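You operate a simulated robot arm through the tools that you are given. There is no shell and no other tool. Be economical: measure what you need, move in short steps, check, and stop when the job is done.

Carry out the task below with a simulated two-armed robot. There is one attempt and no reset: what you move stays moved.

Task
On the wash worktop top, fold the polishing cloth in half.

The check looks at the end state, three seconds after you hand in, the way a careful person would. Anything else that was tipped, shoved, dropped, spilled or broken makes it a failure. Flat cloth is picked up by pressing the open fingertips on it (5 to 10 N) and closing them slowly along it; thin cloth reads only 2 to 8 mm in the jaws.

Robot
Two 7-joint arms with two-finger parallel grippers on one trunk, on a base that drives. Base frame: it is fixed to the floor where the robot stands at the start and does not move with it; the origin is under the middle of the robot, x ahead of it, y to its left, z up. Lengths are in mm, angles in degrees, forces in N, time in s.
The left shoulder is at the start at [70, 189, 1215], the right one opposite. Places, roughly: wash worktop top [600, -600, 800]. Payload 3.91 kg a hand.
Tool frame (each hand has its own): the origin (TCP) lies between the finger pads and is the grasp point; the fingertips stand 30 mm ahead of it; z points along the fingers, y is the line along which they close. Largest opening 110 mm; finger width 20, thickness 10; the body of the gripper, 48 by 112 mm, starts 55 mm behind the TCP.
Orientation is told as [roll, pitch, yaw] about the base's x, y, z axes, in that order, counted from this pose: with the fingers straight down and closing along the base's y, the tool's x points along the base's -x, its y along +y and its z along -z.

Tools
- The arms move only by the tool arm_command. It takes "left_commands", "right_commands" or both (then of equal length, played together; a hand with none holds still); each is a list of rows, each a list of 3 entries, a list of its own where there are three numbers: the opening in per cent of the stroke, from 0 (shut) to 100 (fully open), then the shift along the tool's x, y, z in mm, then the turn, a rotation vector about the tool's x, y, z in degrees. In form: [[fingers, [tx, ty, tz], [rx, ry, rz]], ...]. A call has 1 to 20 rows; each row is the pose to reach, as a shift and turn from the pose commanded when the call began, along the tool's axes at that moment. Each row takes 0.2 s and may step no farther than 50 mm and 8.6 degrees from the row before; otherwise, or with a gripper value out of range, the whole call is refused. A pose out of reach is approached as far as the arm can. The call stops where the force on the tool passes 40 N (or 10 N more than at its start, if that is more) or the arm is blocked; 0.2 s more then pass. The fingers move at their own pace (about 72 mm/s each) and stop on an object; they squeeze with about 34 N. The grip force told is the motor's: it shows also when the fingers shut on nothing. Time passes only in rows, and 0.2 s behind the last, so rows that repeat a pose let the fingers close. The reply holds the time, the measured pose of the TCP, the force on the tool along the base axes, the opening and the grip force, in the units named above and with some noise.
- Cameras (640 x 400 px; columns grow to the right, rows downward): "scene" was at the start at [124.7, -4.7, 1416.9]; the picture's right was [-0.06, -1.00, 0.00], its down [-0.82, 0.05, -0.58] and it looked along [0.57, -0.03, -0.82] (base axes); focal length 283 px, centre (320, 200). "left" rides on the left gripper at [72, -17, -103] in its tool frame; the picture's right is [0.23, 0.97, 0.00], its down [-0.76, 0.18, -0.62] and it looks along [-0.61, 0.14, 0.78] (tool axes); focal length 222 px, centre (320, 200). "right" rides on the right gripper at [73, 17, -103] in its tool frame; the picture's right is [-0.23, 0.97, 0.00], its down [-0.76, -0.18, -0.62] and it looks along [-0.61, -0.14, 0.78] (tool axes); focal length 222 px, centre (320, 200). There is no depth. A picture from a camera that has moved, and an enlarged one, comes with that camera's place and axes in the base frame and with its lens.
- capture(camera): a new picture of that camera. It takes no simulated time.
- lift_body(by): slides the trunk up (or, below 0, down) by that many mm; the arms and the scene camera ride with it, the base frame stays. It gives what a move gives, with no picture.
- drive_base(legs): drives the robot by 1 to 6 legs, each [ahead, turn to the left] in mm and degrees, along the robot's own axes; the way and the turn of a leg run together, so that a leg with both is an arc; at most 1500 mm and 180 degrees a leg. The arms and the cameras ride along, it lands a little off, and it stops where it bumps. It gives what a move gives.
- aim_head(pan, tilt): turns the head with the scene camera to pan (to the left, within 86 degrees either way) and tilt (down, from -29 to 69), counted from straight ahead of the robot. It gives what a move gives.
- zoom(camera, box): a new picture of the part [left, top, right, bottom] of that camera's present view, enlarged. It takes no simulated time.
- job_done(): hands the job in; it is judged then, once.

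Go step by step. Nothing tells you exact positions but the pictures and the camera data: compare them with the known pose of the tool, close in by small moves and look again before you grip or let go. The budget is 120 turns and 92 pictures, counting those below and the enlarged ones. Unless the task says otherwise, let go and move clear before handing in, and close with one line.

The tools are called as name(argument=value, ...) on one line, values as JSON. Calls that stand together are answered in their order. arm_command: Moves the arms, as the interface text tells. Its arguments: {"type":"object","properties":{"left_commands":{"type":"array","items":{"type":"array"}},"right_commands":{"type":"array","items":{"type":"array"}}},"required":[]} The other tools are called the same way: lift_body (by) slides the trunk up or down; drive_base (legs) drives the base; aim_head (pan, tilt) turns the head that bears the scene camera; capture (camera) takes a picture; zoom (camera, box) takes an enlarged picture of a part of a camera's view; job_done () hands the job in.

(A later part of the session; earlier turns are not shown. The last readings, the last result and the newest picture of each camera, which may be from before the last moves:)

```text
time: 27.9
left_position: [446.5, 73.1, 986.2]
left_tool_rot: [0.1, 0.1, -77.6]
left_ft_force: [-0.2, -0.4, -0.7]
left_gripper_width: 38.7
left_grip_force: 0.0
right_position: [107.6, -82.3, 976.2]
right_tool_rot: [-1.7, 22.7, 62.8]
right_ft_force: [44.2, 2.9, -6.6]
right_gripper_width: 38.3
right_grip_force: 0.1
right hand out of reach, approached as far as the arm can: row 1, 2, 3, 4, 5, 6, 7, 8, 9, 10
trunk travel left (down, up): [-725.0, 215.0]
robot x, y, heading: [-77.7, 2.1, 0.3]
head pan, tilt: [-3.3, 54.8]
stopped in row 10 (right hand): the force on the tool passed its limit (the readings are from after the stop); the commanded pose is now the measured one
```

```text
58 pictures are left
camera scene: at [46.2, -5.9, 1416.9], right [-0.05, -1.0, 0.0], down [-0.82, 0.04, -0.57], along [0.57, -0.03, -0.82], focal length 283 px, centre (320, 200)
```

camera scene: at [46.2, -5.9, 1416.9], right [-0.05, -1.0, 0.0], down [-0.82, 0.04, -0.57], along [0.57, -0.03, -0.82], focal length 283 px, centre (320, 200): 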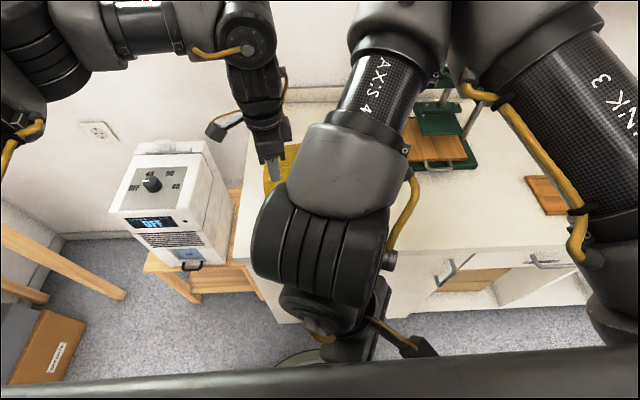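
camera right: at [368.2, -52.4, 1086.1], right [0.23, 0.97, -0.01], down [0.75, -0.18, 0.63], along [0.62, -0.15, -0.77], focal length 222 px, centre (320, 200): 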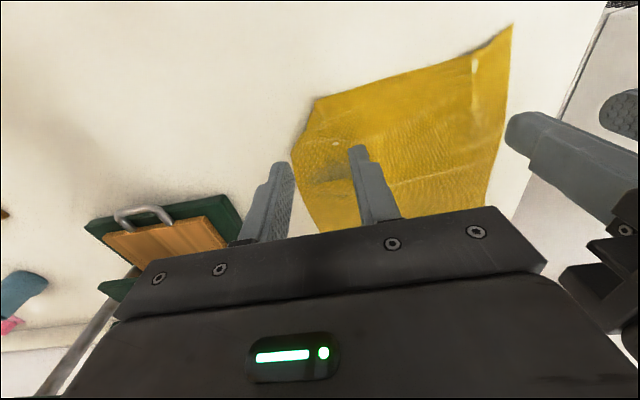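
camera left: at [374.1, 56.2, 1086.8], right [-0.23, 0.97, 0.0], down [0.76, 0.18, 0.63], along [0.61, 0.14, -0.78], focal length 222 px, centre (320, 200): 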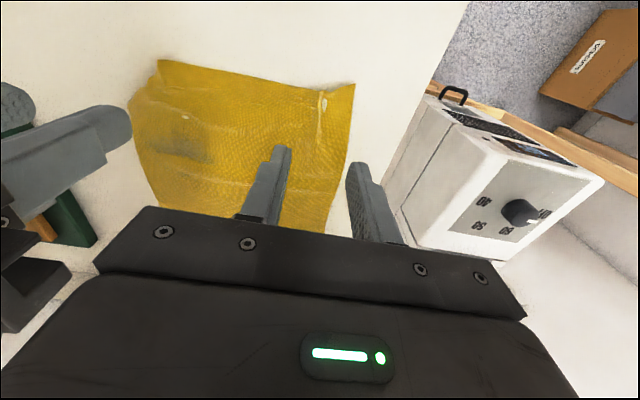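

The right arm's solver drifted and it ended up touching the robot's own front; the left turned fine. I'll return the right hand to its original open pose first.

arm_command(right_commands=[[35, [-3, -28, -5], [0, 0, 0]], [35, [-6, -56, -10], [-1.3, -2.2, 6.8]], [35, [-9, -84, -16], [-2.7, -4.5, 13.7]], [35, [-12, -112, -21], [-4.1, -6.8, 20.6]], [35, [-16, -140, -26], [-5.5, -9, 27.5]], [35, [-19, -168, -31], [-6.9, -11.3, 34.4]], [35, [-23, -196, -37], [-8.3, -13.6, 41.3]], [35, [-26, -224, -42], [-9.7, -15.8, 48.2]], [35, [-29, -253, -47], [-11, -18.1, 55.1]], [35, [-29, -253, -47], [-12.4, -20.4, 62]], [35, [-29, -253, -47], [-12.4, -20.4, 62]]])

capture(camera="scene")

```text
time: 28.3
left_position: [445.1, 74.6, 985.6]
left_tool_rot: [0.1, 0.1, -77.5]
left_ft_force: [0.4, 0.7, -0.2]
left_gripper_width: 38.4
left_grip_force: 0.1
right_position: [105.9, -80.8, 976.1]
right_tool_rot: [-1.8, 22.7, 62.9]
right_ft_force: [13.0, 1.2, 3.7]
right_gripper_width: 38.8
right_grip_force: 0.1
right hand out of reach, approached as far as the arm can: row 1
trunk travel left (down, up): [-725.0, 215.0]
robot x, y, heading: [-82.8, -0.5, 0.3]
head pan, tilt: [-3.3, 54.8]
stopped in row 1 (right hand): the force on the tool passed its limit (the readings are from after the stop); the commanded pose is now the measured one
```

```text
57 pictures are left
camera scene: at [44.4, -5.1, 1417.0], right [-0.05, -1.0, 0.0], down [-0.82, 0.04, -0.58], along [0.58, -0.03, -0.82], focal length 283 px, centre (320, 200)
```

scene: 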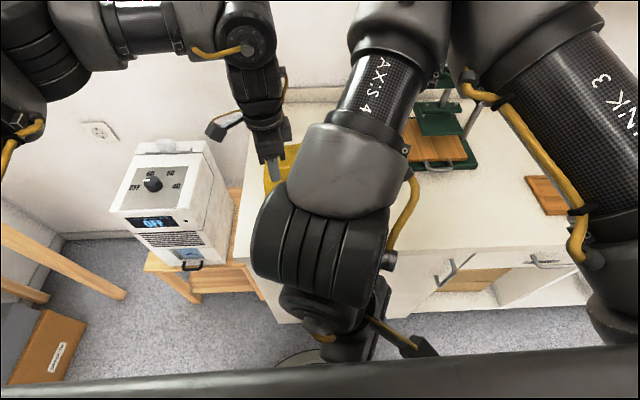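

arm_command(right_commands=[[35, [0, -10, -2], [-1.2, -2, 6]], [35, [-1, -30, -4], [-2.4, -4, 12]]])

```text
time: 28.9
left_position: [443.2, 74.9, 986.7]
left_tool_rot: [0.2, 0.1, -77.5]
left_ft_force: [0.1, 0.7, -1.1]
left_gripper_width: 38.6
left_grip_force: 0.1
right_position: [132.9, -91.9, 980.3]
right_tool_rot: [-3.8, 18.0, 50.2]
right_ft_force: [-0.5, -0.1, -0.7]
right_gripper_width: 38.8
right_grip_force: 0.0
trunk travel left (down, up): [-725.0, 215.0]
robot x, y, heading: [-80.2, -1.8, 0.4]
head pan, tilt: [-3.3, 54.8]
```

It's free, so I'll continue back to the open pose.

arm_command(right_commands=[[35, [-8, -22, -6], [-1.3, -2.2, 6.6]], [35, [-16, -45, -12], [-2.6, -4.4, 13.2]], [35, [-25, -70, -18], [-4, -6.6, 20]], [35, [-35, -97, -25], [-5.3, -8.8, 26.6]], [35, [-46, -126, -32], [-6.6, -11, 33.2]], [35, [-57, -156, -40], [-8, -13.2, 40]], [35, [-67, -184, -48], [-9.2, -15, 46]], [35, [-77, -211, -55], [-9.8, -16.2, 49]], [35, [-77, -211, -55], [-9.8, -16.2, 49]]])

capture(camera="scene")

```text
time: 30.9
left_position: [444.9, 75.7, 986.3]
left_tool_rot: [0.1, 0.0, -77.4]
left_ft_force: [-0.4, -0.7, 0.7]
left_gripper_width: 38.4
left_grip_force: 0.0
right_position: [351.8, -151.8, 1021.3]
right_tool_rot: [-1.1, -1.3, 1.7]
right_ft_force: [0.6, 0.5, 0.2]
right_gripper_width: 38.4
right_grip_force: 0.0
trunk travel left (down, up): [-725.0, 215.0]
robot x, y, heading: [-80.4, 4.3, 0.5]
head pan, tilt: [-3.3, 54.8]
```

```text
56 pictures are left
camera scene: at [44.4, -3.8, 1416.9], right [-0.05, -1.0, 0.0], down [-0.82, 0.04, -0.58], along [0.58, -0.03, -0.82], focal length 283 px, centre (320, 200)
```

scene: 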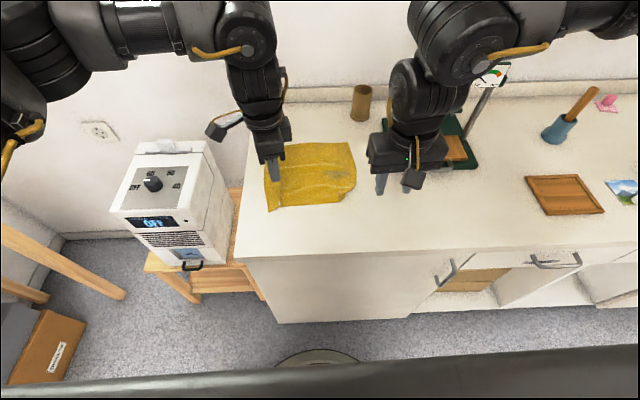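

The right arm is back, now with its elbow out to the right. I'll test small yaw turns on it before going further.

arm_command(right_commands=[[35, [0, 0, 0], [0, 0, -8]], [35, [0, 0, 0], [0, 0, -16]], [35, [0, 0, 0], [0, 0, -24]], [35, [0, 0, 0], [0, 0, -24]]])

```text
time: 31.9
left_position: [447.1, 73.8, 984.7]
left_tool_rot: [0.2, 0.2, -77.6]
left_ft_force: [0.3, -0.2, -0.9]
left_gripper_width: 38.3
left_grip_force: 0.1
right_position: [284.6, -81.8, 1019.0]
right_tool_rot: [-1.8, -0.9, 24.9]
right_ft_force: [0.0, -0.3, -0.5]
right_gripper_width: 38.7
right_grip_force: 0.1
right hand out of reach, approached as far as the arm can: row 1, 2, 3, 4
trunk travel left (down, up): [-725.0, 215.0]
robot x, y, heading: [-84.4, 3.4, 0.2]
head pan, tilt: [-3.3, 54.8]
```

Positive yaw hits a wrist limit, so I'll go the other way with the right hand (tool z positive).

arm_command(right_commands=[[35, [-8, -22, 0], [0, 0, 8]], [35, [-16, -45, 0], [0, 0, 16]], [35, [-24, -68, 0], [0, 0, 24]], [35, [-31, -90, 0], [0, 0, 32]], [35, [-31, -90, 0], [0, 0, 40]], [35, [-31, -90, 0], [0, 0, 48]], [35, [-31, -90, 0], [0, 0, 56]], [35, [-31, -90, 0], [0, 0, 56]]])

```text
time: 33.7
left_position: [445.1, 74.7, 986.2]
left_tool_rot: [0.3, 0.0, -77.5]
left_ft_force: [0.5, 1.0, 0.4]
left_gripper_width: 38.2
left_grip_force: 0.0
right_position: [350.5, -150.7, 1018.7]
right_tool_rot: [0.0, -1.6, -30.4]
right_ft_force: [0.6, 0.1, 0.4]
right_gripper_width: 38.4
right_grip_force: 0.1
trunk travel left (down, up): [-725.0, 215.0]
robot x, y, heading: [-75.5, -1.3, 0.5]
head pan, tilt: [-3.3, 54.8]
```

arm_command(right_commands=[[35, [-8, 10, 0], [0, 0, 8]], [35, [-16, 20, 0], [0, 0, 16]], [35, [-24, 31, 0], [0, 0, 24]], [35, [-32, 42, 0], [0, 0, 32]], [35, [-40, 53, 10], [0, 0, 40]], [35, [-48, 64, 20], [0, 0, 48]], [35, [-55, 74, 30], [0, 0, 56]], [35, [-61, 82, 40], [0, 0, 60]], [35, [-61, 82, 40], [0, 0, 60]]], left_commands=[[35, [0, 0, 0], [0, 0, 6]], [35, [0, 0, 0], [0, 0, 12.5]], [35, [0, 0, 0], [0, 0, 12.5]], [35, [0, 0, 0], [0, 0, 12.5]], [35, [0, 0, 0], [0, 0, 12.5]], [35, [0, 0, 0], [0, 0, 12.5]], [35, [0, 0, 0], [0, 0, 12.5]], [35, [0, 0, 0], [0, 0, 12.5]], [35, [0, 0, 0], [0, 0, 12.5]]])

capture(camera="scene")

capture(camera="right")

capture(camera="left")

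```text
time: 35.7
left_position: [445.5, 75.4, 986.7]
left_tool_rot: [0.2, 0.1, -90.0]
left_ft_force: [-0.1, -0.2, -0.6]
left_gripper_width: 38.5
left_grip_force: 0.0
right_position: [443.7, -111.8, 979.8]
right_tool_rot: [1.3, -0.8, -90.4]
right_ft_force: [0.1, -0.6, -0.7]
right_gripper_width: 38.7
right_grip_force: 0.1
trunk travel left (down, up): [-725.0, 215.0]
robot x, y, heading: [-81.2, 0.2, 0.1]
head pan, tilt: [-3.3, 54.8]
```

```text
55 pictures are left
camera scene: at [44.5, -4.3, 1416.9], right [-0.05, -1.0, 0.0], down [-0.82, 0.04, -0.58], along [0.58, -0.03, -0.82], focal length 283 px, centre (320, 200)
```

scene: 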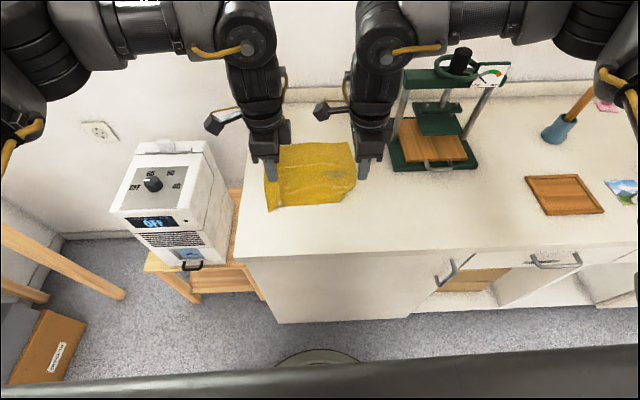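

```text
54 pictures are left
camera right: at [459.3, -36.4, 1080.9], right [0.97, -0.23, 0.03], down [-0.2, -0.75, 0.63], along [-0.13, -0.62, -0.78], focal length 222 px, centre (320, 200)
```

right: 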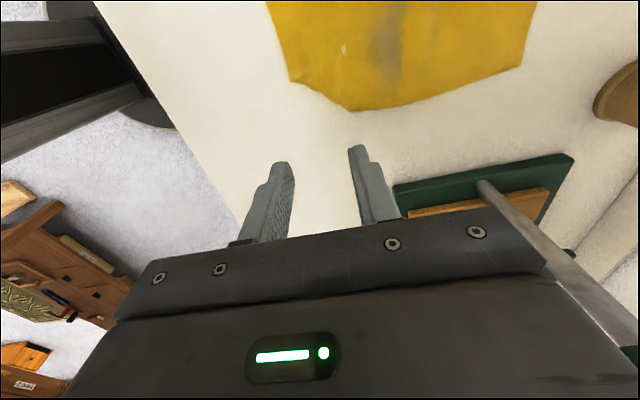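

```text
53 pictures are left
camera left: at [430.0, 147.3, 1089.6], right [0.97, 0.23, 0.0], down [0.18, -0.76, 0.62], along [0.14, -0.61, -0.78], focal length 222 px, centre (320, 200)
```

left: 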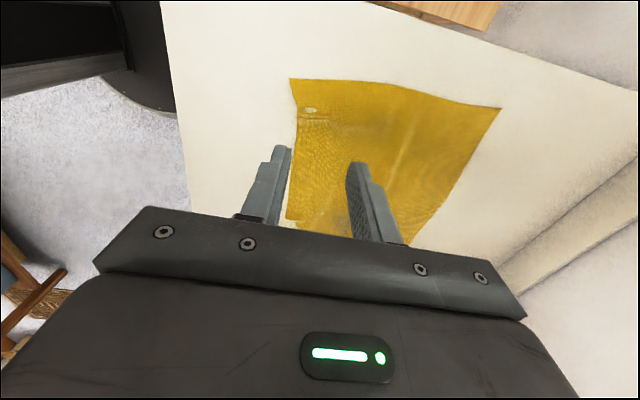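

Both hands are now turned and the arms are in a good posture. I'll take a clear look at the cloth's present shape.

zoom(camera="scene", box=[240, 120, 380, 220])

zoom(camera="left", box=[240, 50, 540, 240])

```text
4.00 times, centred on (310, 170) of scene
camera zoom: at [44.5, -4.3, 1416.9], right [-0.05, -1.0, 0.0], down [-0.82, 0.04, -0.58], along [0.58, -0.03, -0.82], focal length 1132 px, centre (360, 320)
```

zoom: 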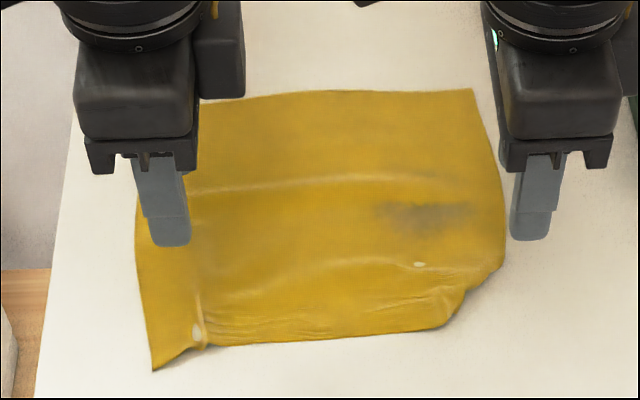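

```text
2.11 times, centred on (390, 145) of left
camera zoom: at [430.0, 147.3, 1089.6], right [0.97, 0.23, 0.0], down [0.18, -0.76, 0.62], along [0.14, -0.61, -0.78], focal length 468 px, centre (173, 316)
```

zoom: 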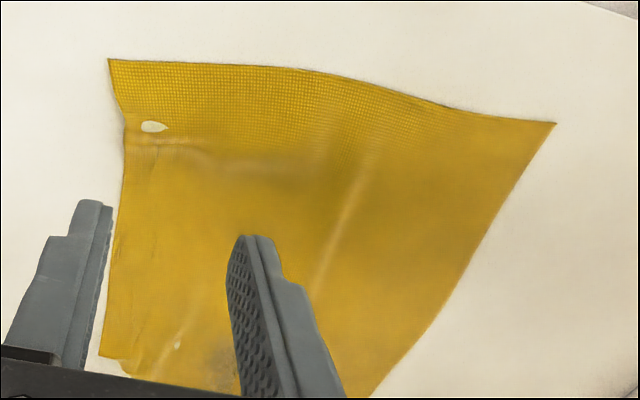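

The near-right corner is tucked under by about 40 mm; the rest is fine. I'll lower both hands over the near edge (left at y≈80, right at y≈−62), with the fingers straddling x≈450–460.

arm_command(left_commands=[[22, [2, 2, 25], [0, 0, 0]], [22, [5, 5, 50], [0, 0, 0]], [22, [5, 5, 75], [0, 0, 0]], [22, [5, 5, 93], [0, 0, 0]], [22, [5, 5, 93], [0, 0, 0]]], right_commands=[[22, [20, 8, 15], [0, 0, 0]], [22, [40, 15, 40], [0, 0, 0]], [22, [50, 18, 65], [0, 0, 0]], [22, [50, 18, 86], [0, 0, 0]], [22, [50, 18, 86], [0, 0, 0]]])

zoom(camera="scene", box=[240, 120, 380, 220])

capture(camera="left")

capture(camera="right")

```text
time: 36.9
left_position: [451.2, 77.2, 891.3]
left_tool_rot: [0.2, 0.0, -90.0]
left_ft_force: [-0.8, -0.5, -0.8]
left_gripper_width: 24.2
left_grip_force: 0.0
right_position: [464.3, -66.1, 892.7]
right_tool_rot: [1.2, -0.9, -90.3]
right_ft_force: [0.1, -0.6, -0.4]
right_gripper_width: 24.1
right_grip_force: 0.1
trunk travel left (down, up): [-725.0, 215.0]
robot x, y, heading: [-80.8, 1.0, 0.4]
head pan, tilt: [-3.3, 54.8]
```

```text
4.00 times, centred on (310, 170) of scene
camera zoom: at [44.1, -4.1, 1417.0], right [-0.05, -1.0, 0.0], down [-0.82, 0.04, -0.58], along [0.58, -0.03, -0.82], focal length 1132 px, centre (360, 320)
```

zoom: 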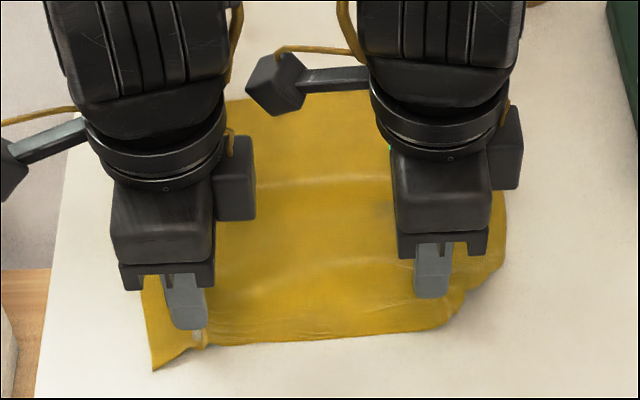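

```text
49 pictures are left
camera left: at [436.0, 149.6, 995.0], right [0.97, 0.23, 0.0], down [0.18, -0.76, 0.62], along [0.14, -0.61, -0.78], focal length 222 px, centre (320, 200)
```

left: 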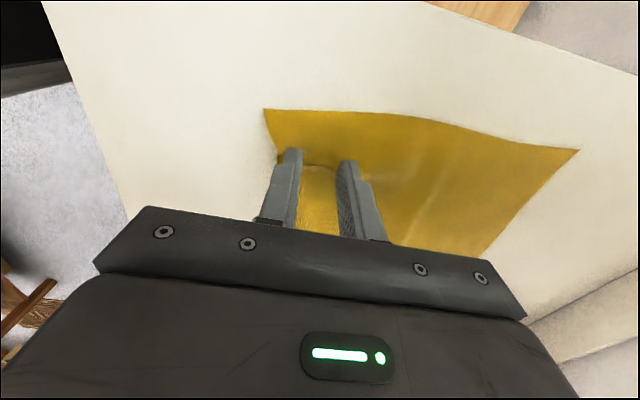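

```text
48 pictures are left
camera right: at [479.3, 8.8, 995.0], right [0.97, -0.23, 0.03], down [-0.2, -0.75, 0.63], along [-0.13, -0.62, -0.78], focal length 222 px, centre (320, 200)
```

right: 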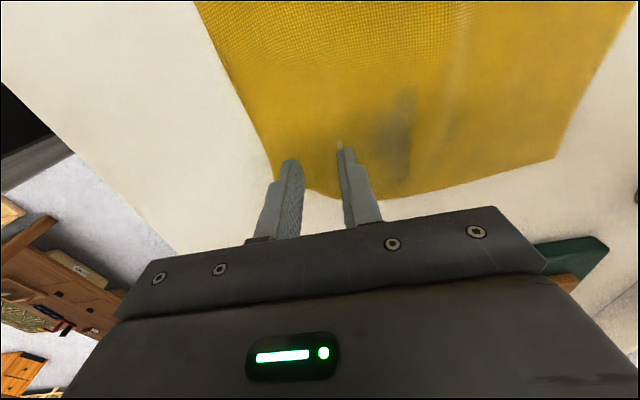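

Left is well placed. I'll nudge the right slightly inward, then press both down.

arm_command(left_commands=[[22, [5, 0, 3], [0, 0, 0]], [22, [5, 0, 7], [0, 0, 0]], [22, [5, 0, 10], [0, 0, 0]], [22, [5, 0, 11], [0, 0, 0]], [22, [5, 0, 12], [0, 0, 0]]], right_commands=[[22, [6, 1, 3], [0, 0, 0]], [22, [6, 1, 7], [0, 0, 0]], [22, [6, 1, 11], [0, 0, 0]], [22, [6, 1, 12], [0, 0, 0]], [22, [6, 1, 13], [0, 0, 0]]])

```text
time: 38.1
left_position: [448.1, 85.9, 882.1]
left_tool_rot: [0.4, 0.1, -90.0]
left_ft_force: [0.3, 0.3, 0.0]
left_gripper_width: 24.1
left_grip_force: 0.1
right_position: [465.8, -58.3, 883.1]
right_tool_rot: [1.4, -0.9, -90.4]
right_ft_force: [1.2, -4.0, 20.0]
right_gripper_width: 23.3
right_grip_force: 0.0
trunk travel left (down, up): [-725.0, 215.0]
robot x, y, heading: [-78.4, 0.2, 0.1]
head pan, tilt: [-3.3, 54.8]
```

arm_command(left_commands=[[22, [0, 0, 1], [0, 0, 0]], [22, [0, 0, 2], [0, 0, 0]]], right_commands=[[22, [0, 0, -0.5], [0, 0, 0]], [22, [0, 0, -1], [0, 0, 0]]])

```text
time: 38.7
left_position: [450.1, 84.5, 881.6]
left_tool_rot: [0.4, 0.0, -90.0]
left_ft_force: [-0.4, 0.0, 13.7]
left_gripper_width: 23.9
left_grip_force: 0.0
right_position: [463.6, -57.4, 881.2]
right_tool_rot: [1.4, -0.8, -90.2]
right_ft_force: [3.7, -0.6, 15.6]
right_gripper_width: 22.4
right_grip_force: 0.0
trunk travel left (down, up): [-725.0, 215.0]
robot x, y, heading: [-81.2, 3.3, 0.2]
head pan, tilt: [-3.3, 54.8]
```

Both are pressing (about 14 N), so I'll close slowly.

arm_command(left_commands=[[20, [0, 0, -0.5], [0, 0, 0]], [18, [0, 0, -0.5], [0, 0, 0]], [16, [0, 0, -0.5], [0, 0, 0]], [14, [0, 0, -0.5], [0, 0, 0]], [12, [0, 0, -0.5], [0, 0, 0]], [10, [0, 0, -0.5], [0, 0, 0]], [8, [0, 0, -0.5], [0, 0, 0]], [6, [0, 0, -0.5], [0, 0, 0]], [4, [0, 0, -0.5], [0, 0, 0]], [2, [0, 0, -0.5], [0, 0, 0]], [0, [0, 0, -0.5], [0, 0, 0]], [0, [0, 0, -0.5], [0, 0, 0]], [0, [0, 0, -0.5], [0, 0, 0]]], right_commands=[[20, [0, 0, -0.7], [0, 0, 0]], [18, [0, 0, -0.7], [0, 0, 0]], [16, [0, 0, -0.7], [0, 0, 0]], [14, [0, 0, -0.7], [0, 0, 0]], [12, [0, 0, -0.7], [0, 0, 0]], [10, [0, 0, -0.7], [0, 0, 0]], [8, [0, 0, -0.7], [0, 0, 0]], [6, [0, 0, -0.7], [0, 0, 0]], [4, [0, 0, -0.7], [0, 0, 0]], [2, [0, 0, -0.7], [0, 0, 0]], [0, [0, 0, -0.7], [0, 0, 0]], [0, [0, 0, -0.7], [0, 0, 0]], [0, [0, 0, -0.7], [0, 0, 0]]])

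zoom(camera="left", box=[200, 80, 500, 260])

zoom(camera="right", box=[180, 80, 480, 260])

```text
time: 41.5
left_position: [447.6, 84.0, 880.0]
left_tool_rot: [0.4, 0.0, -90.1]
left_ft_force: [-1.2, -0.3, 26.8]
left_gripper_width: 1.9
left_grip_force: 34.2
right_position: [463.6, -58.0, 883.3]
right_tool_rot: [1.3, -1.0, -90.2]
right_ft_force: [0.7, 0.0, -0.6]
right_gripper_width: 1.7
right_grip_force: 33.9
trunk travel left (down, up): [-725.0, 215.0]
robot x, y, heading: [-78.3, 1.0, 0.3]
head pan, tilt: [-3.3, 54.8]
```

```text
2.13 times, centred on (350, 170) of left
camera zoom: at [432.7, 157.1, 984.0], right [0.97, 0.23, 0.01], down [0.17, -0.76, 0.62], along [0.15, -0.61, -0.78], focal length 474 px, centre (256, 264)
```

zoom: 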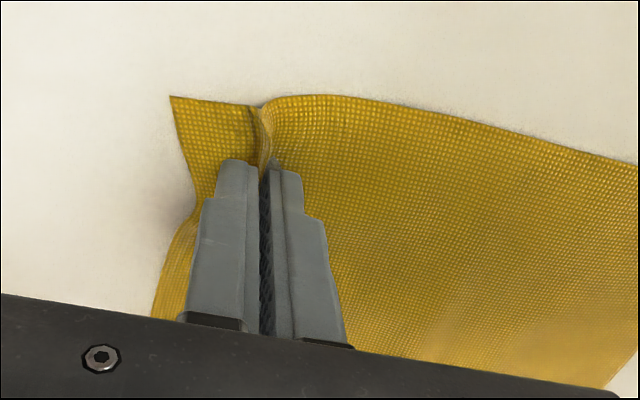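

```text
2.13 times, centred on (330, 170) of right
camera zoom: at [477.5, 16.2, 984.1], right [0.97, -0.23, 0.03], down [-0.2, -0.75, 0.63], along [-0.13, -0.62, -0.78], focal length 474 px, centre (299, 264)
```

zoom: 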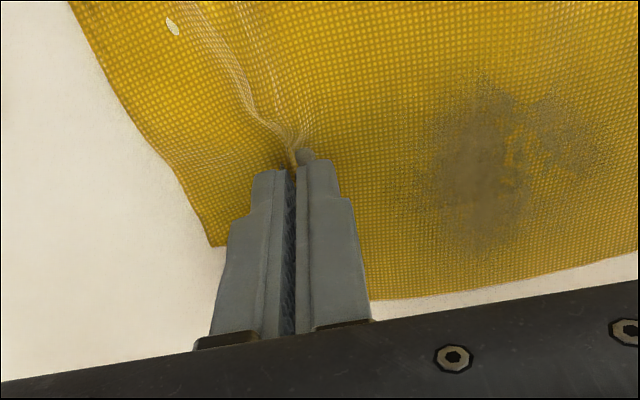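

Both show good ridges pinched along y. I'll lift to check the hang and whether the right corner drops open.

arm_command(left_commands=[[0, [0, 1, -15], [0, 0, 0]], [0, [0, 5, -30], [0, 0, 0]], [0, [0, 12, -45], [0, 0, 0]], [0, [0, 22, -60], [0, 0, 0]], [0, [0, 22, -60], [0, 0, 0]]], right_commands=[[0, [0, 1, -15], [0, 0, 0]], [0, [0, 3, -30], [0, 0, 0]], [0, [0, 8, -45], [0, 0, 0]], [0, [0, 15, -60], [0, 0, 0]], [0, [0, 15, -60], [0, 0, 0]]])

zoom(camera="scene", box=[240, 120, 380, 220])

capture(camera="right")

```text
time: 42.7
left_position: [471.5, 85.3, 939.1]
left_tool_rot: [0.1, 0.1, -90.0]
left_ft_force: [0.7, -0.4, 0.6]
left_gripper_width: 1.7
left_grip_force: 33.7
right_position: [478.8, -56.4, 940.8]
right_tool_rot: [1.4, -0.9, -90.3]
right_ft_force: [-0.9, 0.6, 0.1]
right_gripper_width: 1.5
right_grip_force: 33.7
trunk travel left (down, up): [-725.0, 215.0]
robot x, y, heading: [-81.4, 0.9, 0.1]
head pan, tilt: [-3.3, 54.8]
```

```text
4.00 times, centred on (310, 170) of scene
camera zoom: at [44.9, -4.2, 1416.9], right [-0.05, -1.0, 0.0], down [-0.82, 0.04, -0.58], along [0.57, -0.03, -0.82], focal length 1132 px, centre (360, 320)
```

zoom: 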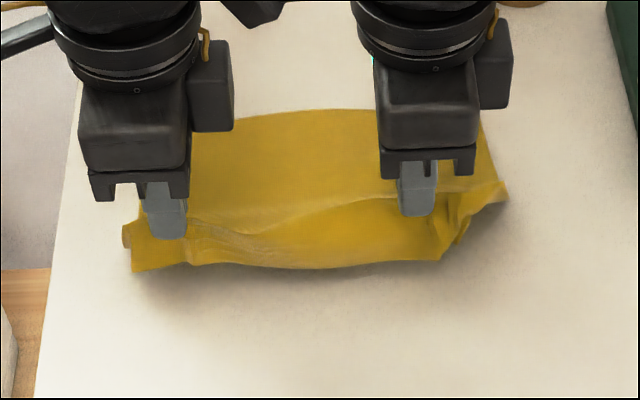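

```text
44 pictures are left
camera right: at [493.9, 17.4, 1041.6], right [0.97, -0.23, 0.03], down [-0.2, -0.75, 0.63], along [-0.13, -0.62, -0.78], focal length 222 px, centre (320, 200)
```

right: 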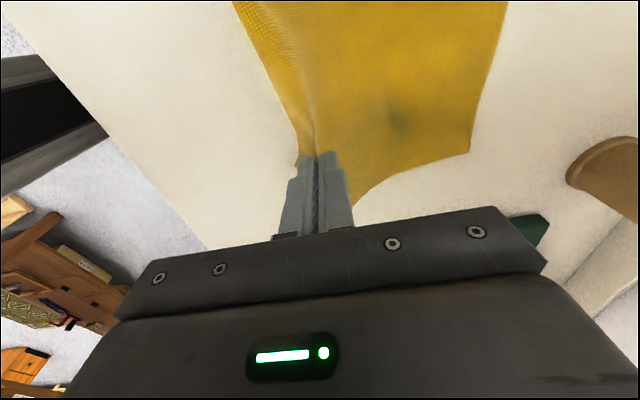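

The near flap hangs properly now. I'll continue to the top of the arc.

arm_command(left_commands=[[0, [0, 17, -14], [0, 0, 0]], [0, [0, 34, -22], [0, 0, 0]], [0, [0, 51, -26], [0, 0, 0]], [0, [0, 68, -28], [0, 0, 0]], [0, [0, 68, -28], [0, 0, 0]], [0, [0, 68, -28], [0, 0, 0]]], right_commands=[[0, [0, 15, -14], [0, 0, 0]], [0, [0, 30, -22], [0, 0, 0]], [0, [0, 45, -26], [0, 0, 0]], [0, [0, 60, -28], [0, 0, 0]], [0, [0, 60, -28], [0, 0, 0]], [0, [0, 60, -28], [0, 0, 0]]])

zoom(camera="scene", box=[240, 100, 380, 200])

capture(camera="right")

```text
time: 44.1
left_position: [539.9, 85.5, 967.7]
left_tool_rot: [0.2, 0.0, -90.1]
left_ft_force: [-1.0, -0.2, -0.7]
left_gripper_width: 1.6
left_grip_force: 34.3
right_position: [539.3, -59.0, 972.2]
right_tool_rot: [1.3, -0.9, -90.3]
right_ft_force: [0.0, 1.0, -0.4]
right_gripper_width: 1.6
right_grip_force: 34.1
trunk travel left (down, up): [-725.0, 215.0]
robot x, y, heading: [-78.3, 2.8, 0.3]
head pan, tilt: [-3.3, 54.8]
```

```text
4.00 times, centred on (310, 150) of scene
camera zoom: at [44.9, -4.3, 1416.9], right [-0.05, -1.0, 0.0], down [-0.82, 0.04, -0.58], along [0.57, -0.03, -0.82], focal length 1132 px, centre (360, 400)
```

zoom: 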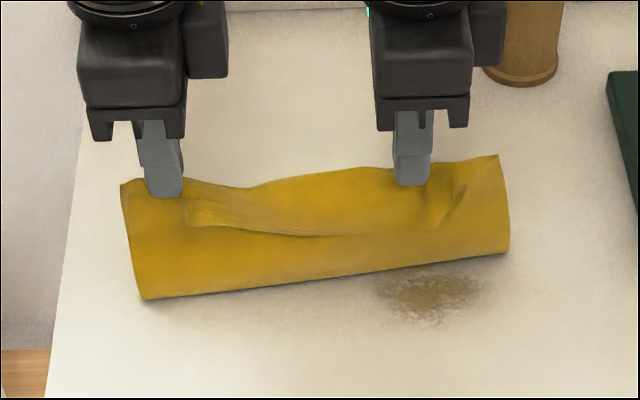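

```text
42 pictures are left
camera right: at [552.8, 16.3, 1072.4], right [0.97, -0.23, 0.03], down [-0.2, -0.75, 0.63], along [-0.13, -0.62, -0.78], focal length 222 px, centre (320, 200)
```

right: 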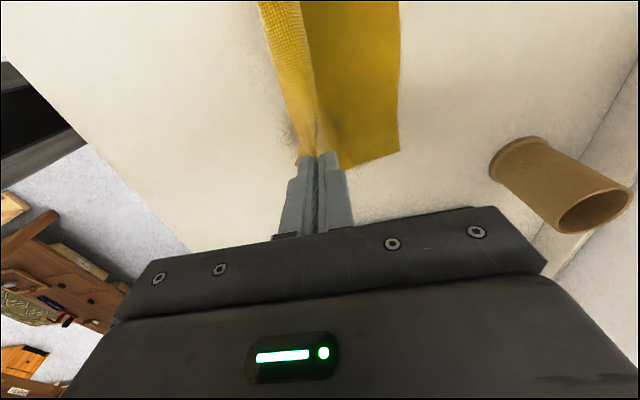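

At the top of the arc the right corner has opened out and the fold line is straight-ish. I'll go down the far side.

arm_command(left_commands=[[0, [0, 15, 2], [0, 0, 0]], [0, [0, 30, 7], [0, 0, 0]], [0, [0, 45, 15], [0, 0, 0]], [0, [0, 60, 28], [0, 0, 0]], [0, [0, 70, 42], [0, 0, 0]], [0, [0, 76, 55], [0, 0, 0]], [0, [0, 76, 55], [0, 0, 0]]], right_commands=[[0, [0, 15, 2], [0, 0, 0]], [0, [0, 30, 7], [0, 0, 0]], [0, [0, 45, 17], [0, 0, 0]], [0, [0, 60, 30], [0, 0, 0]], [0, [0, 70, 44], [0, 0, 0]], [0, [0, 76, 58], [0, 0, 0]], [0, [0, 76, 58], [0, 0, 0]]])

zoom(camera="scene", box=[240, 100, 380, 200])

capture(camera="right")

capture(camera="left")

```text
time: 45.7
left_position: [621.5, 99.1, 928.6]
left_tool_rot: [2.0, -0.3, -87.8]
left_ft_force: [-3.3, -18.4, -4.0]
left_gripper_width: 1.9
left_grip_force: 33.8
left hand out of reach, approached as far as the arm can: row 6, 7
right_position: [599.4, -57.7, 907.2]
right_tool_rot: [0.1, -1.0, -90.4]
right_ft_force: [3.1, 19.2, 3.5]
right_gripper_width: 1.8
right_grip_force: 33.5
right hand out of reach, approached as far as the arm can: row 5, 6, 7
trunk travel left (down, up): [-725.0, 215.0]
robot x, y, heading: [-81.0, -1.3, 0.4]
head pan, tilt: [-3.3, 54.8]
```

```text
4.00 times, centred on (310, 150) of scene
camera zoom: at [45.1, -3.7, 1416.9], right [-0.05, -1.0, 0.0], down [-0.82, 0.04, -0.58], along [0.57, -0.03, -0.82], focal length 1132 px, centre (360, 400)
```

zoom: 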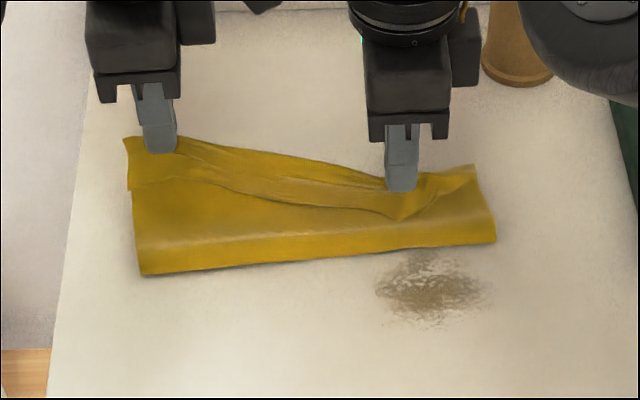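

```text
40 pictures are left
camera right: at [616.3, 16.5, 1007.4], right [0.97, -0.23, 0.0], down [-0.18, -0.75, 0.64], along [-0.15, -0.62, -0.77], focal length 222 px, centre (320, 200)
```

right: 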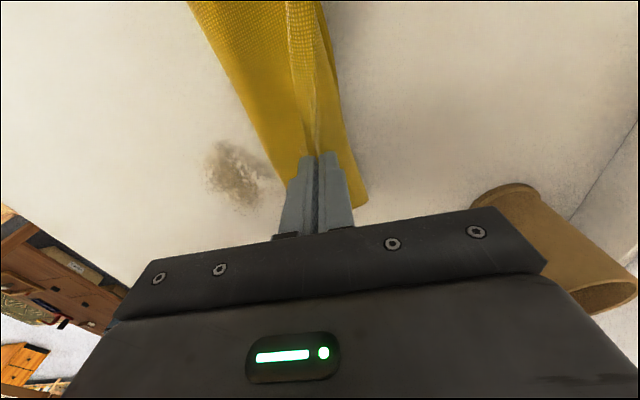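

```text
39 pictures are left
camera left: at [599.7, 170.7, 1030.2], right [0.96, 0.26, 0.03], down [0.18, -0.75, 0.63], along [0.19, -0.6, -0.77], focal length 222 px, centre (320, 200)
```

left: 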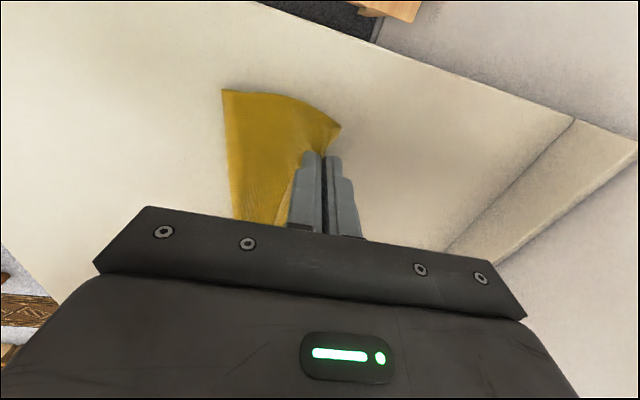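

Both arms are at their forward limit and the left drifted outward. I'll pull back slightly, then use the base to advance.

arm_command(left_commands=[[0, [0, -13, 4], [0, 0, 0]], [0, [0, -26, 6], [0, 0, 0]], [0, [0, -26, 6], [0, 0, 0]]], right_commands=[[0, [0, -13, 4], [0, 0, 0]], [0, [0, -25, 6], [0, 0, 0]], [0, [0, -25, 6], [0, 0, 0]]])

drive_base(legs=[[34, 0]])

```text
time: 46.5
left_position: [583.9, 84.4, 910.8]
left_tool_rot: [0.6, 0.0, -89.3]
left_ft_force: [0.3, -0.5, -0.6]
left_gripper_width: 1.7
left_grip_force: 33.9
right_position: [579.3, -59.1, 909.7]
right_tool_rot: [0.9, -1.1, -90.7]
right_ft_force: [-0.3, 0.0, 0.6]
right_gripper_width: 1.8
right_grip_force: 34.5
trunk travel left (down, up): [-725.0, 215.0]
robot x, y, heading: [-84.2, 1.3, 0.4]
head pan, tilt: [-3.3, 54.8]
```

```text
time: 47.3
left_position: [612.8, 82.2, 915.8]
left_tool_rot: [0.9, 0.0, -89.4]
left_ft_force: [-0.9, 0.5, 0.6]
left_gripper_width: 1.7
left_grip_force: 34.0
right_position: [607.8, -57.1, 915.7]
right_tool_rot: [1.5, -1.0, -90.4]
right_ft_force: [-0.9, 0.4, 0.6]
right_gripper_width: 1.8
right_grip_force: 34.0
trunk travel left (down, up): [-725.0, 215.0]
robot x, y, heading: [-45.0, 0.5, 0.4]
head pan, tilt: [-3.3, 54.8]
```

arm_command(left_commands=[[0, [0, 5, 8], [0, 0, 0]], [0, [0, 9, 16], [0, 0, 0]], [0, [0, 9, 24], [0, 0, 0]], [0, [0, 9, 24], [0, 0, 0]]], right_commands=[[0, [0, 5, 8], [0, 0, 0]], [0, [0, 10, 16], [0, 0, 0]], [0, [0, 10, 24], [0, 0, 0]], [0, [0, 10, 24], [0, 0, 0]]])

zoom(camera="scene", box=[240, 100, 380, 200])

capture(camera="right")

capture(camera="left")

```text
time: 48.3
left_position: [628.5, 86.3, 890.3]
left_tool_rot: [0.8, 0.0, -89.2]
left_ft_force: [0.2, 0.6, -0.5]
left_gripper_width: 1.5
left_grip_force: 34.2
right_position: [621.7, -61.7, 888.6]
right_tool_rot: [1.1, -1.1, -90.7]
right_ft_force: [0.7, 1.0, -0.8]
right_gripper_width: 1.5
right_grip_force: 34.3
trunk travel left (down, up): [-725.0, 215.0]
robot x, y, heading: [-45.3, 1.3, 0.3]
head pan, tilt: [-3.3, 54.8]
```

```text
4.00 times, centred on (310, 150) of scene
camera zoom: at [80.0, -4.1, 1416.7], right [-0.05, -1.0, 0.0], down [-0.82, 0.04, -0.58], along [0.57, -0.03, -0.82], focal length 1132 px, centre (360, 400)
```

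zoom: 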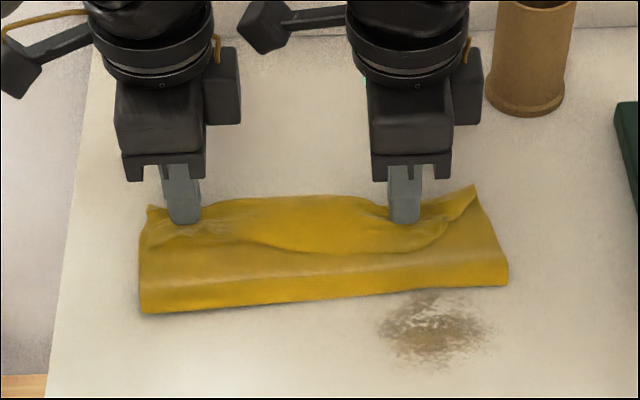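

```text
37 pictures are left
camera right: at [637.5, 14.3, 988.9], right [0.97, -0.24, 0.02], down [-0.2, -0.75, 0.63], along [-0.13, -0.62, -0.77], focal length 222 px, centre (320, 200)
```

right: 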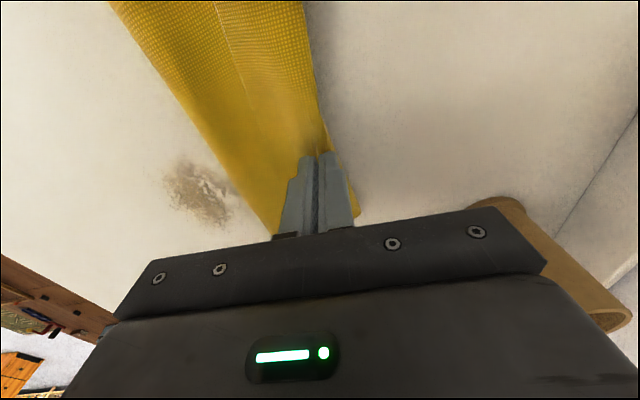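

```text
36 pictures are left
camera left: at [610.4, 158.1, 992.4], right [0.97, 0.24, 0.01], down [0.18, -0.76, 0.63], along [0.16, -0.61, -0.78], focal length 222 px, centre (320, 200)
```

left: 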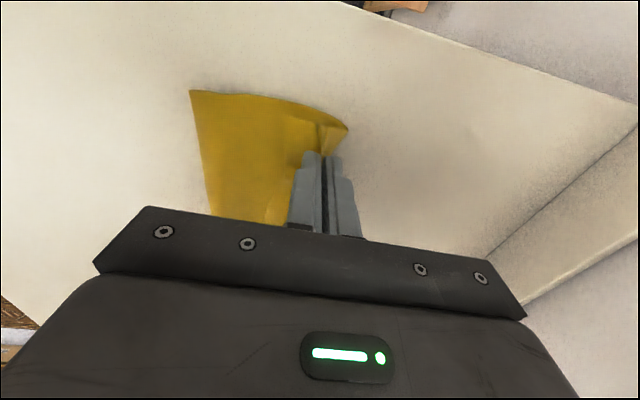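

The near edge is over the far edge. I'll lower the last bit and release by opening the fingers slowly, then lift off.

arm_command(left_commands=[[0, [0, 0, 4], [0, 0, 0]], [0, [0, 0, 5], [0, 0, 0]], [4, [0, 0, 5], [0, 0, 0]], [8, [0, 0, 5], [0, 0, 0]], [14, [0, 0, 5], [0, 0, 0]], [20, [0, 0, 5], [0, 0, 0]], [20, [0, 0, -10], [0, 0, 0]], [20, [0, 0, -40], [0, 0, 0]], [20, [0, 0, -70], [0, 0, 0]]], right_commands=[[0, [0, 0, 3], [0, 0, 0]], [0, [0, 0, 4], [0, 0, 0]], [4, [0, 0, 4], [0, 0, 0]], [8, [0, 0, 4], [0, 0, 0]], [14, [0, 0, 4], [0, 0, 0]], [20, [0, 0, 4], [0, 0, 0]], [20, [0, 0, -10], [0, 0, 0]], [20, [0, 0, -40], [0, 0, 0]], [20, [0, 0, -70], [0, 0, 0]]])

zoom(camera="scene", box=[240, 100, 380, 200])

capture(camera="right")

capture(camera="left")

```text
time: 50.3
left_position: [620.9, 84.3, 958.0]
left_tool_rot: [0.6, 0.1, -89.8]
left_ft_force: [1.0, 0.4, 0.2]
left_gripper_width: 22.1
left_grip_force: 0.0
right_position: [615.8, -54.5, 961.9]
right_tool_rot: [1.2, -1.1, -90.2]
right_ft_force: [-0.5, -0.2, 0.7]
right_gripper_width: 21.6
right_grip_force: 0.0
trunk travel left (down, up): [-725.0, 215.0]
robot x, y, heading: [-45.6, 2.0, 0.3]
head pan, tilt: [-3.3, 54.8]
```

```text
4.00 times, centred on (310, 150) of scene
camera zoom: at [77.4, -3.8, 1416.9], right [-0.05, -1.0, 0.0], down [-0.82, 0.04, -0.58], along [0.58, -0.03, -0.82], focal length 1132 px, centre (360, 400)
```

zoom: 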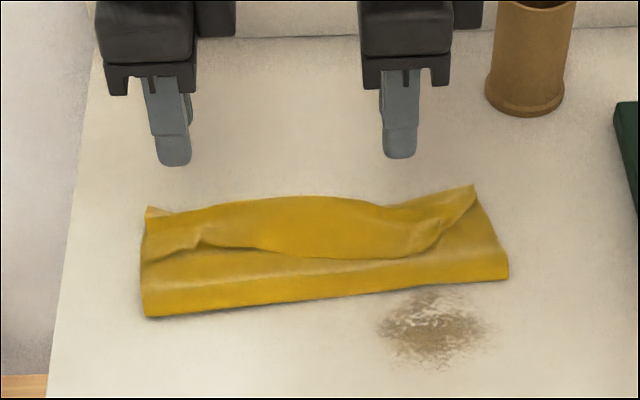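

```text
34 pictures are left
camera right: at [631.4, 20.6, 1061.8], right [0.97, -0.23, 0.03], down [-0.19, -0.75, 0.63], along [-0.13, -0.62, -0.77], focal length 222 px, centre (320, 200)
```

right: 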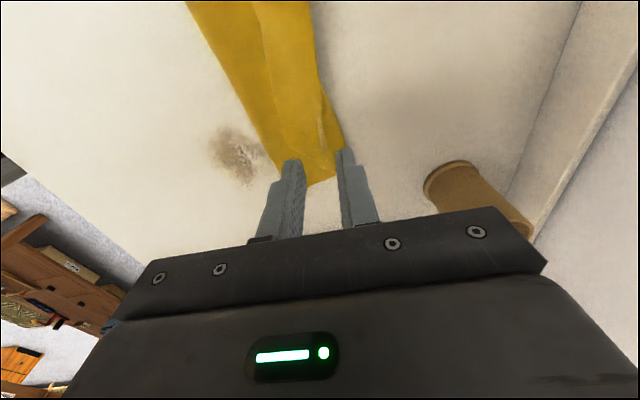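

```text
33 pictures are left
camera left: at [603.9, 155.5, 1061.2], right [0.97, 0.23, 0.01], down [0.18, -0.76, 0.62], along [0.15, -0.61, -0.78], focal length 222 px, centre (320, 200)
```

left: 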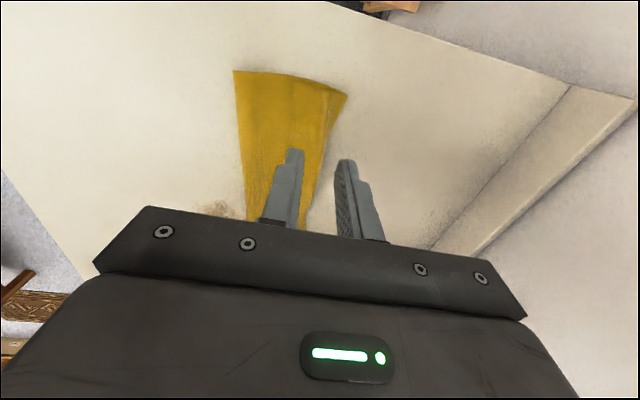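

The cloth was released, but the gripped strip (about 55 mm) lies folded back on top as a hem, and the crease is too far forward. I'll pick up that strip, unroll the cloth flat, and then regrasp right at the very edge so there is no hem.

arm_command(left_commands=[[18, [-4, -5, 20], [0, 0, 0]], [18, [-7, -9, 40], [0, 0, 0]], [18, [-7, -9, 62], [0, 0, 0]], [18, [-7, -9, 62], [0, 0, 0]]], right_commands=[[18, [-5, -3, 20], [0, 0, 0]], [18, [-10, -6, 40], [0, 0, 0]], [18, [-10, -6, 65], [0, 0, 0]], [18, [-10, -6, 65], [0, 0, 0]]])

zoom(camera="scene", box=[240, 100, 380, 200])

zoom(camera="left", box=[200, 60, 440, 210])

zoom(camera="right", box=[200, 60, 440, 210])

```text
time: 51.3
left_position: [614.8, 76.0, 895.8]
left_tool_rot: [0.8, 0.0, -89.6]
left_ft_force: [0.5, 1.0, 0.0]
left_gripper_width: 20.1
left_grip_force: 0.0
right_position: [613.1, -68.6, 894.7]
right_tool_rot: [1.3, -1.0, -90.3]
right_ft_force: [0.2, -0.6, 0.2]
right_gripper_width: 19.7
right_grip_force: 0.1
trunk travel left (down, up): [-725.0, 215.0]
robot x, y, heading: [-48.1, 1.0, 0.3]
head pan, tilt: [-3.3, 54.8]
```

```text
4.00 times, centred on (310, 150) of scene
camera zoom: at [78.2, -4.1, 1417.0], right [-0.05, -1.0, 0.0], down [-0.82, 0.04, -0.58], along [0.58, -0.03, -0.82], focal length 1132 px, centre (360, 400)
```

zoom: 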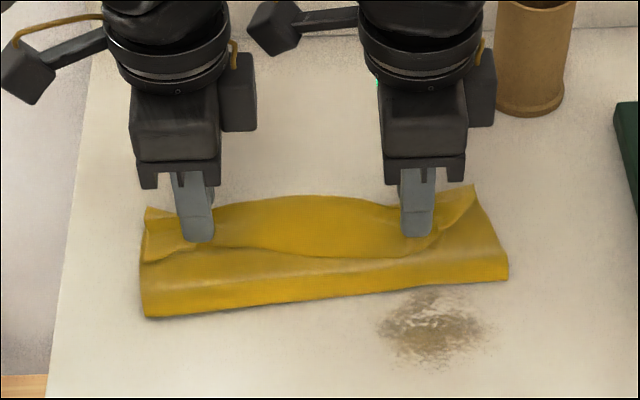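

```text
2.67 times, centred on (320, 135) of left
camera zoom: at [598.1, 148.2, 997.9], right [0.97, 0.24, 0.01], down [0.18, -0.76, 0.63], along [0.16, -0.61, -0.78], focal length 592 px, centre (320, 373)
```

zoom: 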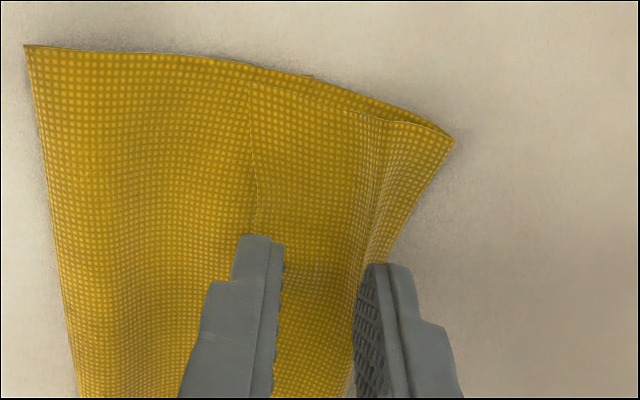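

```text
2.67 times, centred on (320, 135) of right
camera zoom: at [627.3, 8.0, 995.2], right [0.97, -0.23, 0.03], down [-0.2, -0.75, 0.63], along [-0.13, -0.62, -0.77], focal length 592 px, centre (320, 373)
```

zoom: 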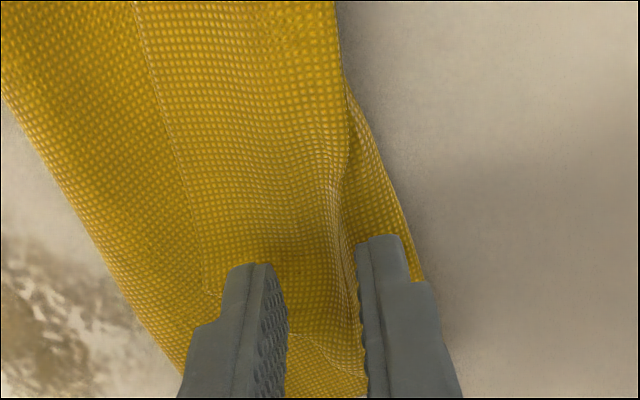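

The hem's free edge lies just under each near finger, so a pinch here grabs close to the true edge. I'll press down gently.

arm_command(left_commands=[[18, [0, 2, 3], [0, 0, 0]], [18, [0, 2, 6], [0, 0, 0]], [18, [0, 2, 9], [0, 0, 0]], [18, [0, 2, 10.5], [0, 0, 0]], [18, [0, 2, 10.5], [0, 0, 0]]], right_commands=[[18, [0, 0, 3], [0, 0, 0]], [18, [0, 0, 6], [0, 0, 0]], [18, [0, 0, 8], [0, 0, 0]], [18, [0, 0, 9.5], [0, 0, 0]], [18, [0, 0, 9.5], [0, 0, 0]]])

```text
time: 52.5
left_position: [618.0, 76.7, 886.4]
left_tool_rot: [0.8, 0.0, -89.5]
left_ft_force: [0.5, 0.2, 0.6]
left_gripper_width: 19.9
left_grip_force: 0.2
right_position: [615.3, -67.6, 884.6]
right_tool_rot: [1.4, -1.0, -90.4]
right_ft_force: [-0.4, 0.1, 0.5]
right_gripper_width: 20.0
right_grip_force: 0.0
trunk travel left (down, up): [-725.0, 215.0]
robot x, y, heading: [-47.3, -0.4, 0.2]
head pan, tilt: [-3.3, 54.8]
```

arm_command(left_commands=[[18, [0, 0, 1], [0, 0, 0]], [18, [0, 0, 2], [0, 0, 0]], [18, [0, 0, 3], [0, 0, 0]]], right_commands=[[18, [0, 0, 1], [0, 0, 0]], [18, [0, 0, 1.5], [0, 0, 0]], [18, [0, 0, 2], [0, 0, 0]]])

```text
time: 53.3
left_position: [617.8, 77.2, 885.1]
left_tool_rot: [0.7, 0.0, -89.5]
left_ft_force: [-0.5, 0.5, 0.8]
left_gripper_width: 19.8
left_grip_force: 0.1
right_position: [614.4, -67.3, 882.8]
right_tool_rot: [1.3, -1.0, -90.4]
right_ft_force: [0.2, 0.4, 3.2]
right_gripper_width: 19.5
right_grip_force: 0.0
trunk travel left (down, up): [-725.0, 215.0]
robot x, y, heading: [-51.2, 4.3, 0.3]
head pan, tilt: [-3.3, 54.8]
```

arm_command(left_commands=[[18, [0, 0, 1], [0, 0, 0]], [18, [0, 0, 2], [0, 0, 0]], [18, [0, 0, 2], [0, 0, 0]]], right_commands=[[18, [0, 0, 0], [0, 0, 0]], [18, [0, 0, 0.5], [0, 0, 0]], [18, [0, 0, 0.5], [0, 0, 0]]])

```text
time: 54.1
left_position: [618.6, 75.9, 881.5]
left_tool_rot: [0.7, 0.0, -89.5]
left_ft_force: [0.8, -0.2, 3.2]
left_gripper_width: 19.8
left_grip_force: 0.2
right_position: [614.0, -67.8, 882.7]
right_tool_rot: [1.4, -1.1, -90.4]
right_ft_force: [0.5, 0.2, 4.4]
right_gripper_width: 19.5
right_grip_force: 0.1
trunk travel left (down, up): [-725.0, 215.0]
robot x, y, heading: [-47.1, 4.4, 0.1]
head pan, tilt: [-3.3, 54.8]
```

Light contact of 3–4 N is good for taking only the top layer, so I'll close slowly.

arm_command(left_commands=[[16, [0, 0, 0.5], [0, 0, 0]], [14, [0, 0, 0.5], [0, 0, 0]], [12, [0, 0, 0.5], [0, 0, 0]], [10, [0, 0, 0.5], [0, 0, 0]], [8, [0, 0, 0.3], [0, 0, 0]], [6, [0, 0, 0], [0, 0, 0]], [4, [0, 0, 0], [0, 0, 0]], [2, [0, 0, 0], [0, 0, 0]], [0, [0, 0, 0], [0, 0, 0]], [0, [0, 0, 0], [0, 0, 0]], [0, [0, 0, 0], [0, 0, 0]]], right_commands=[[16, [0, 0, 0.3], [0, 0, 0]], [14, [0, 0, 0.3], [0, 0, 0]], [12, [0, 0, 0.3], [0, 0, 0]], [10, [0, 0, 0.3], [0, 0, 0]], [8, [0, 0, 0], [0, 0, 0]], [6, [0, 0, 0], [0, 0, 0]], [4, [0, 0, 0], [0, 0, 0]], [2, [0, 0, 0], [0, 0, 0]], [0, [0, 0, 0], [0, 0, 0]], [0, [0, 0, 0], [0, 0, 0]], [0, [0, 0, 0], [0, 0, 0]]])

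zoom(camera="left", box=[200, 60, 440, 210])

zoom(camera="right", box=[200, 60, 440, 210])

```text
time: 56.5
left_position: [616.9, 75.8, 883.2]
left_tool_rot: [0.8, -0.1, -89.4]
left_ft_force: [0.2, -0.8, 0.8]
left_gripper_width: 2.0
left_grip_force: 34.3
right_position: [613.5, -65.4, 884.1]
right_tool_rot: [1.5, -1.1, -90.5]
right_ft_force: [4.6, -0.1, 22.3]
right_gripper_width: 2.2
right_grip_force: 34.0
trunk travel left (down, up): [-725.0, 215.0]
robot x, y, heading: [-47.1, -3.5, 0.3]
head pan, tilt: [-3.3, 54.8]
```

```text
2.67 times, centred on (320, 135) of left
camera zoom: at [599.7, 147.7, 986.2], right [0.97, 0.24, 0.01], down [0.18, -0.76, 0.63], along [0.16, -0.61, -0.78], focal length 592 px, centre (320, 373)
```

zoom: 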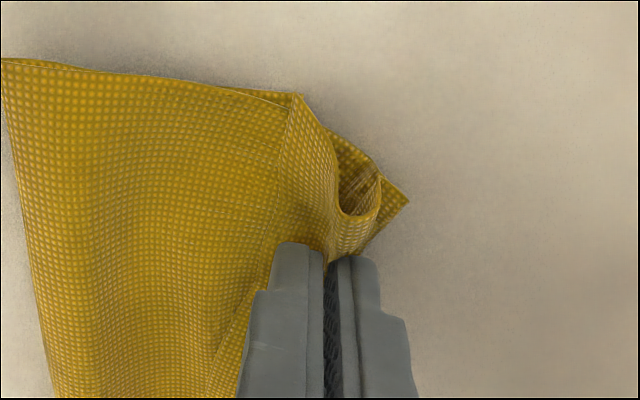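

```text
2.67 times, centred on (320, 135) of right
camera zoom: at [628.0, 8.3, 985.6], right [0.97, -0.23, 0.03], down [-0.2, -0.75, 0.63], along [-0.13, -0.62, -0.77], focal length 592 px, centre (320, 373)
```

zoom: 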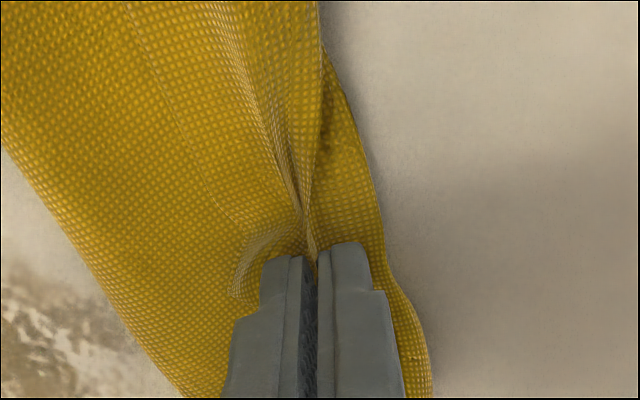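

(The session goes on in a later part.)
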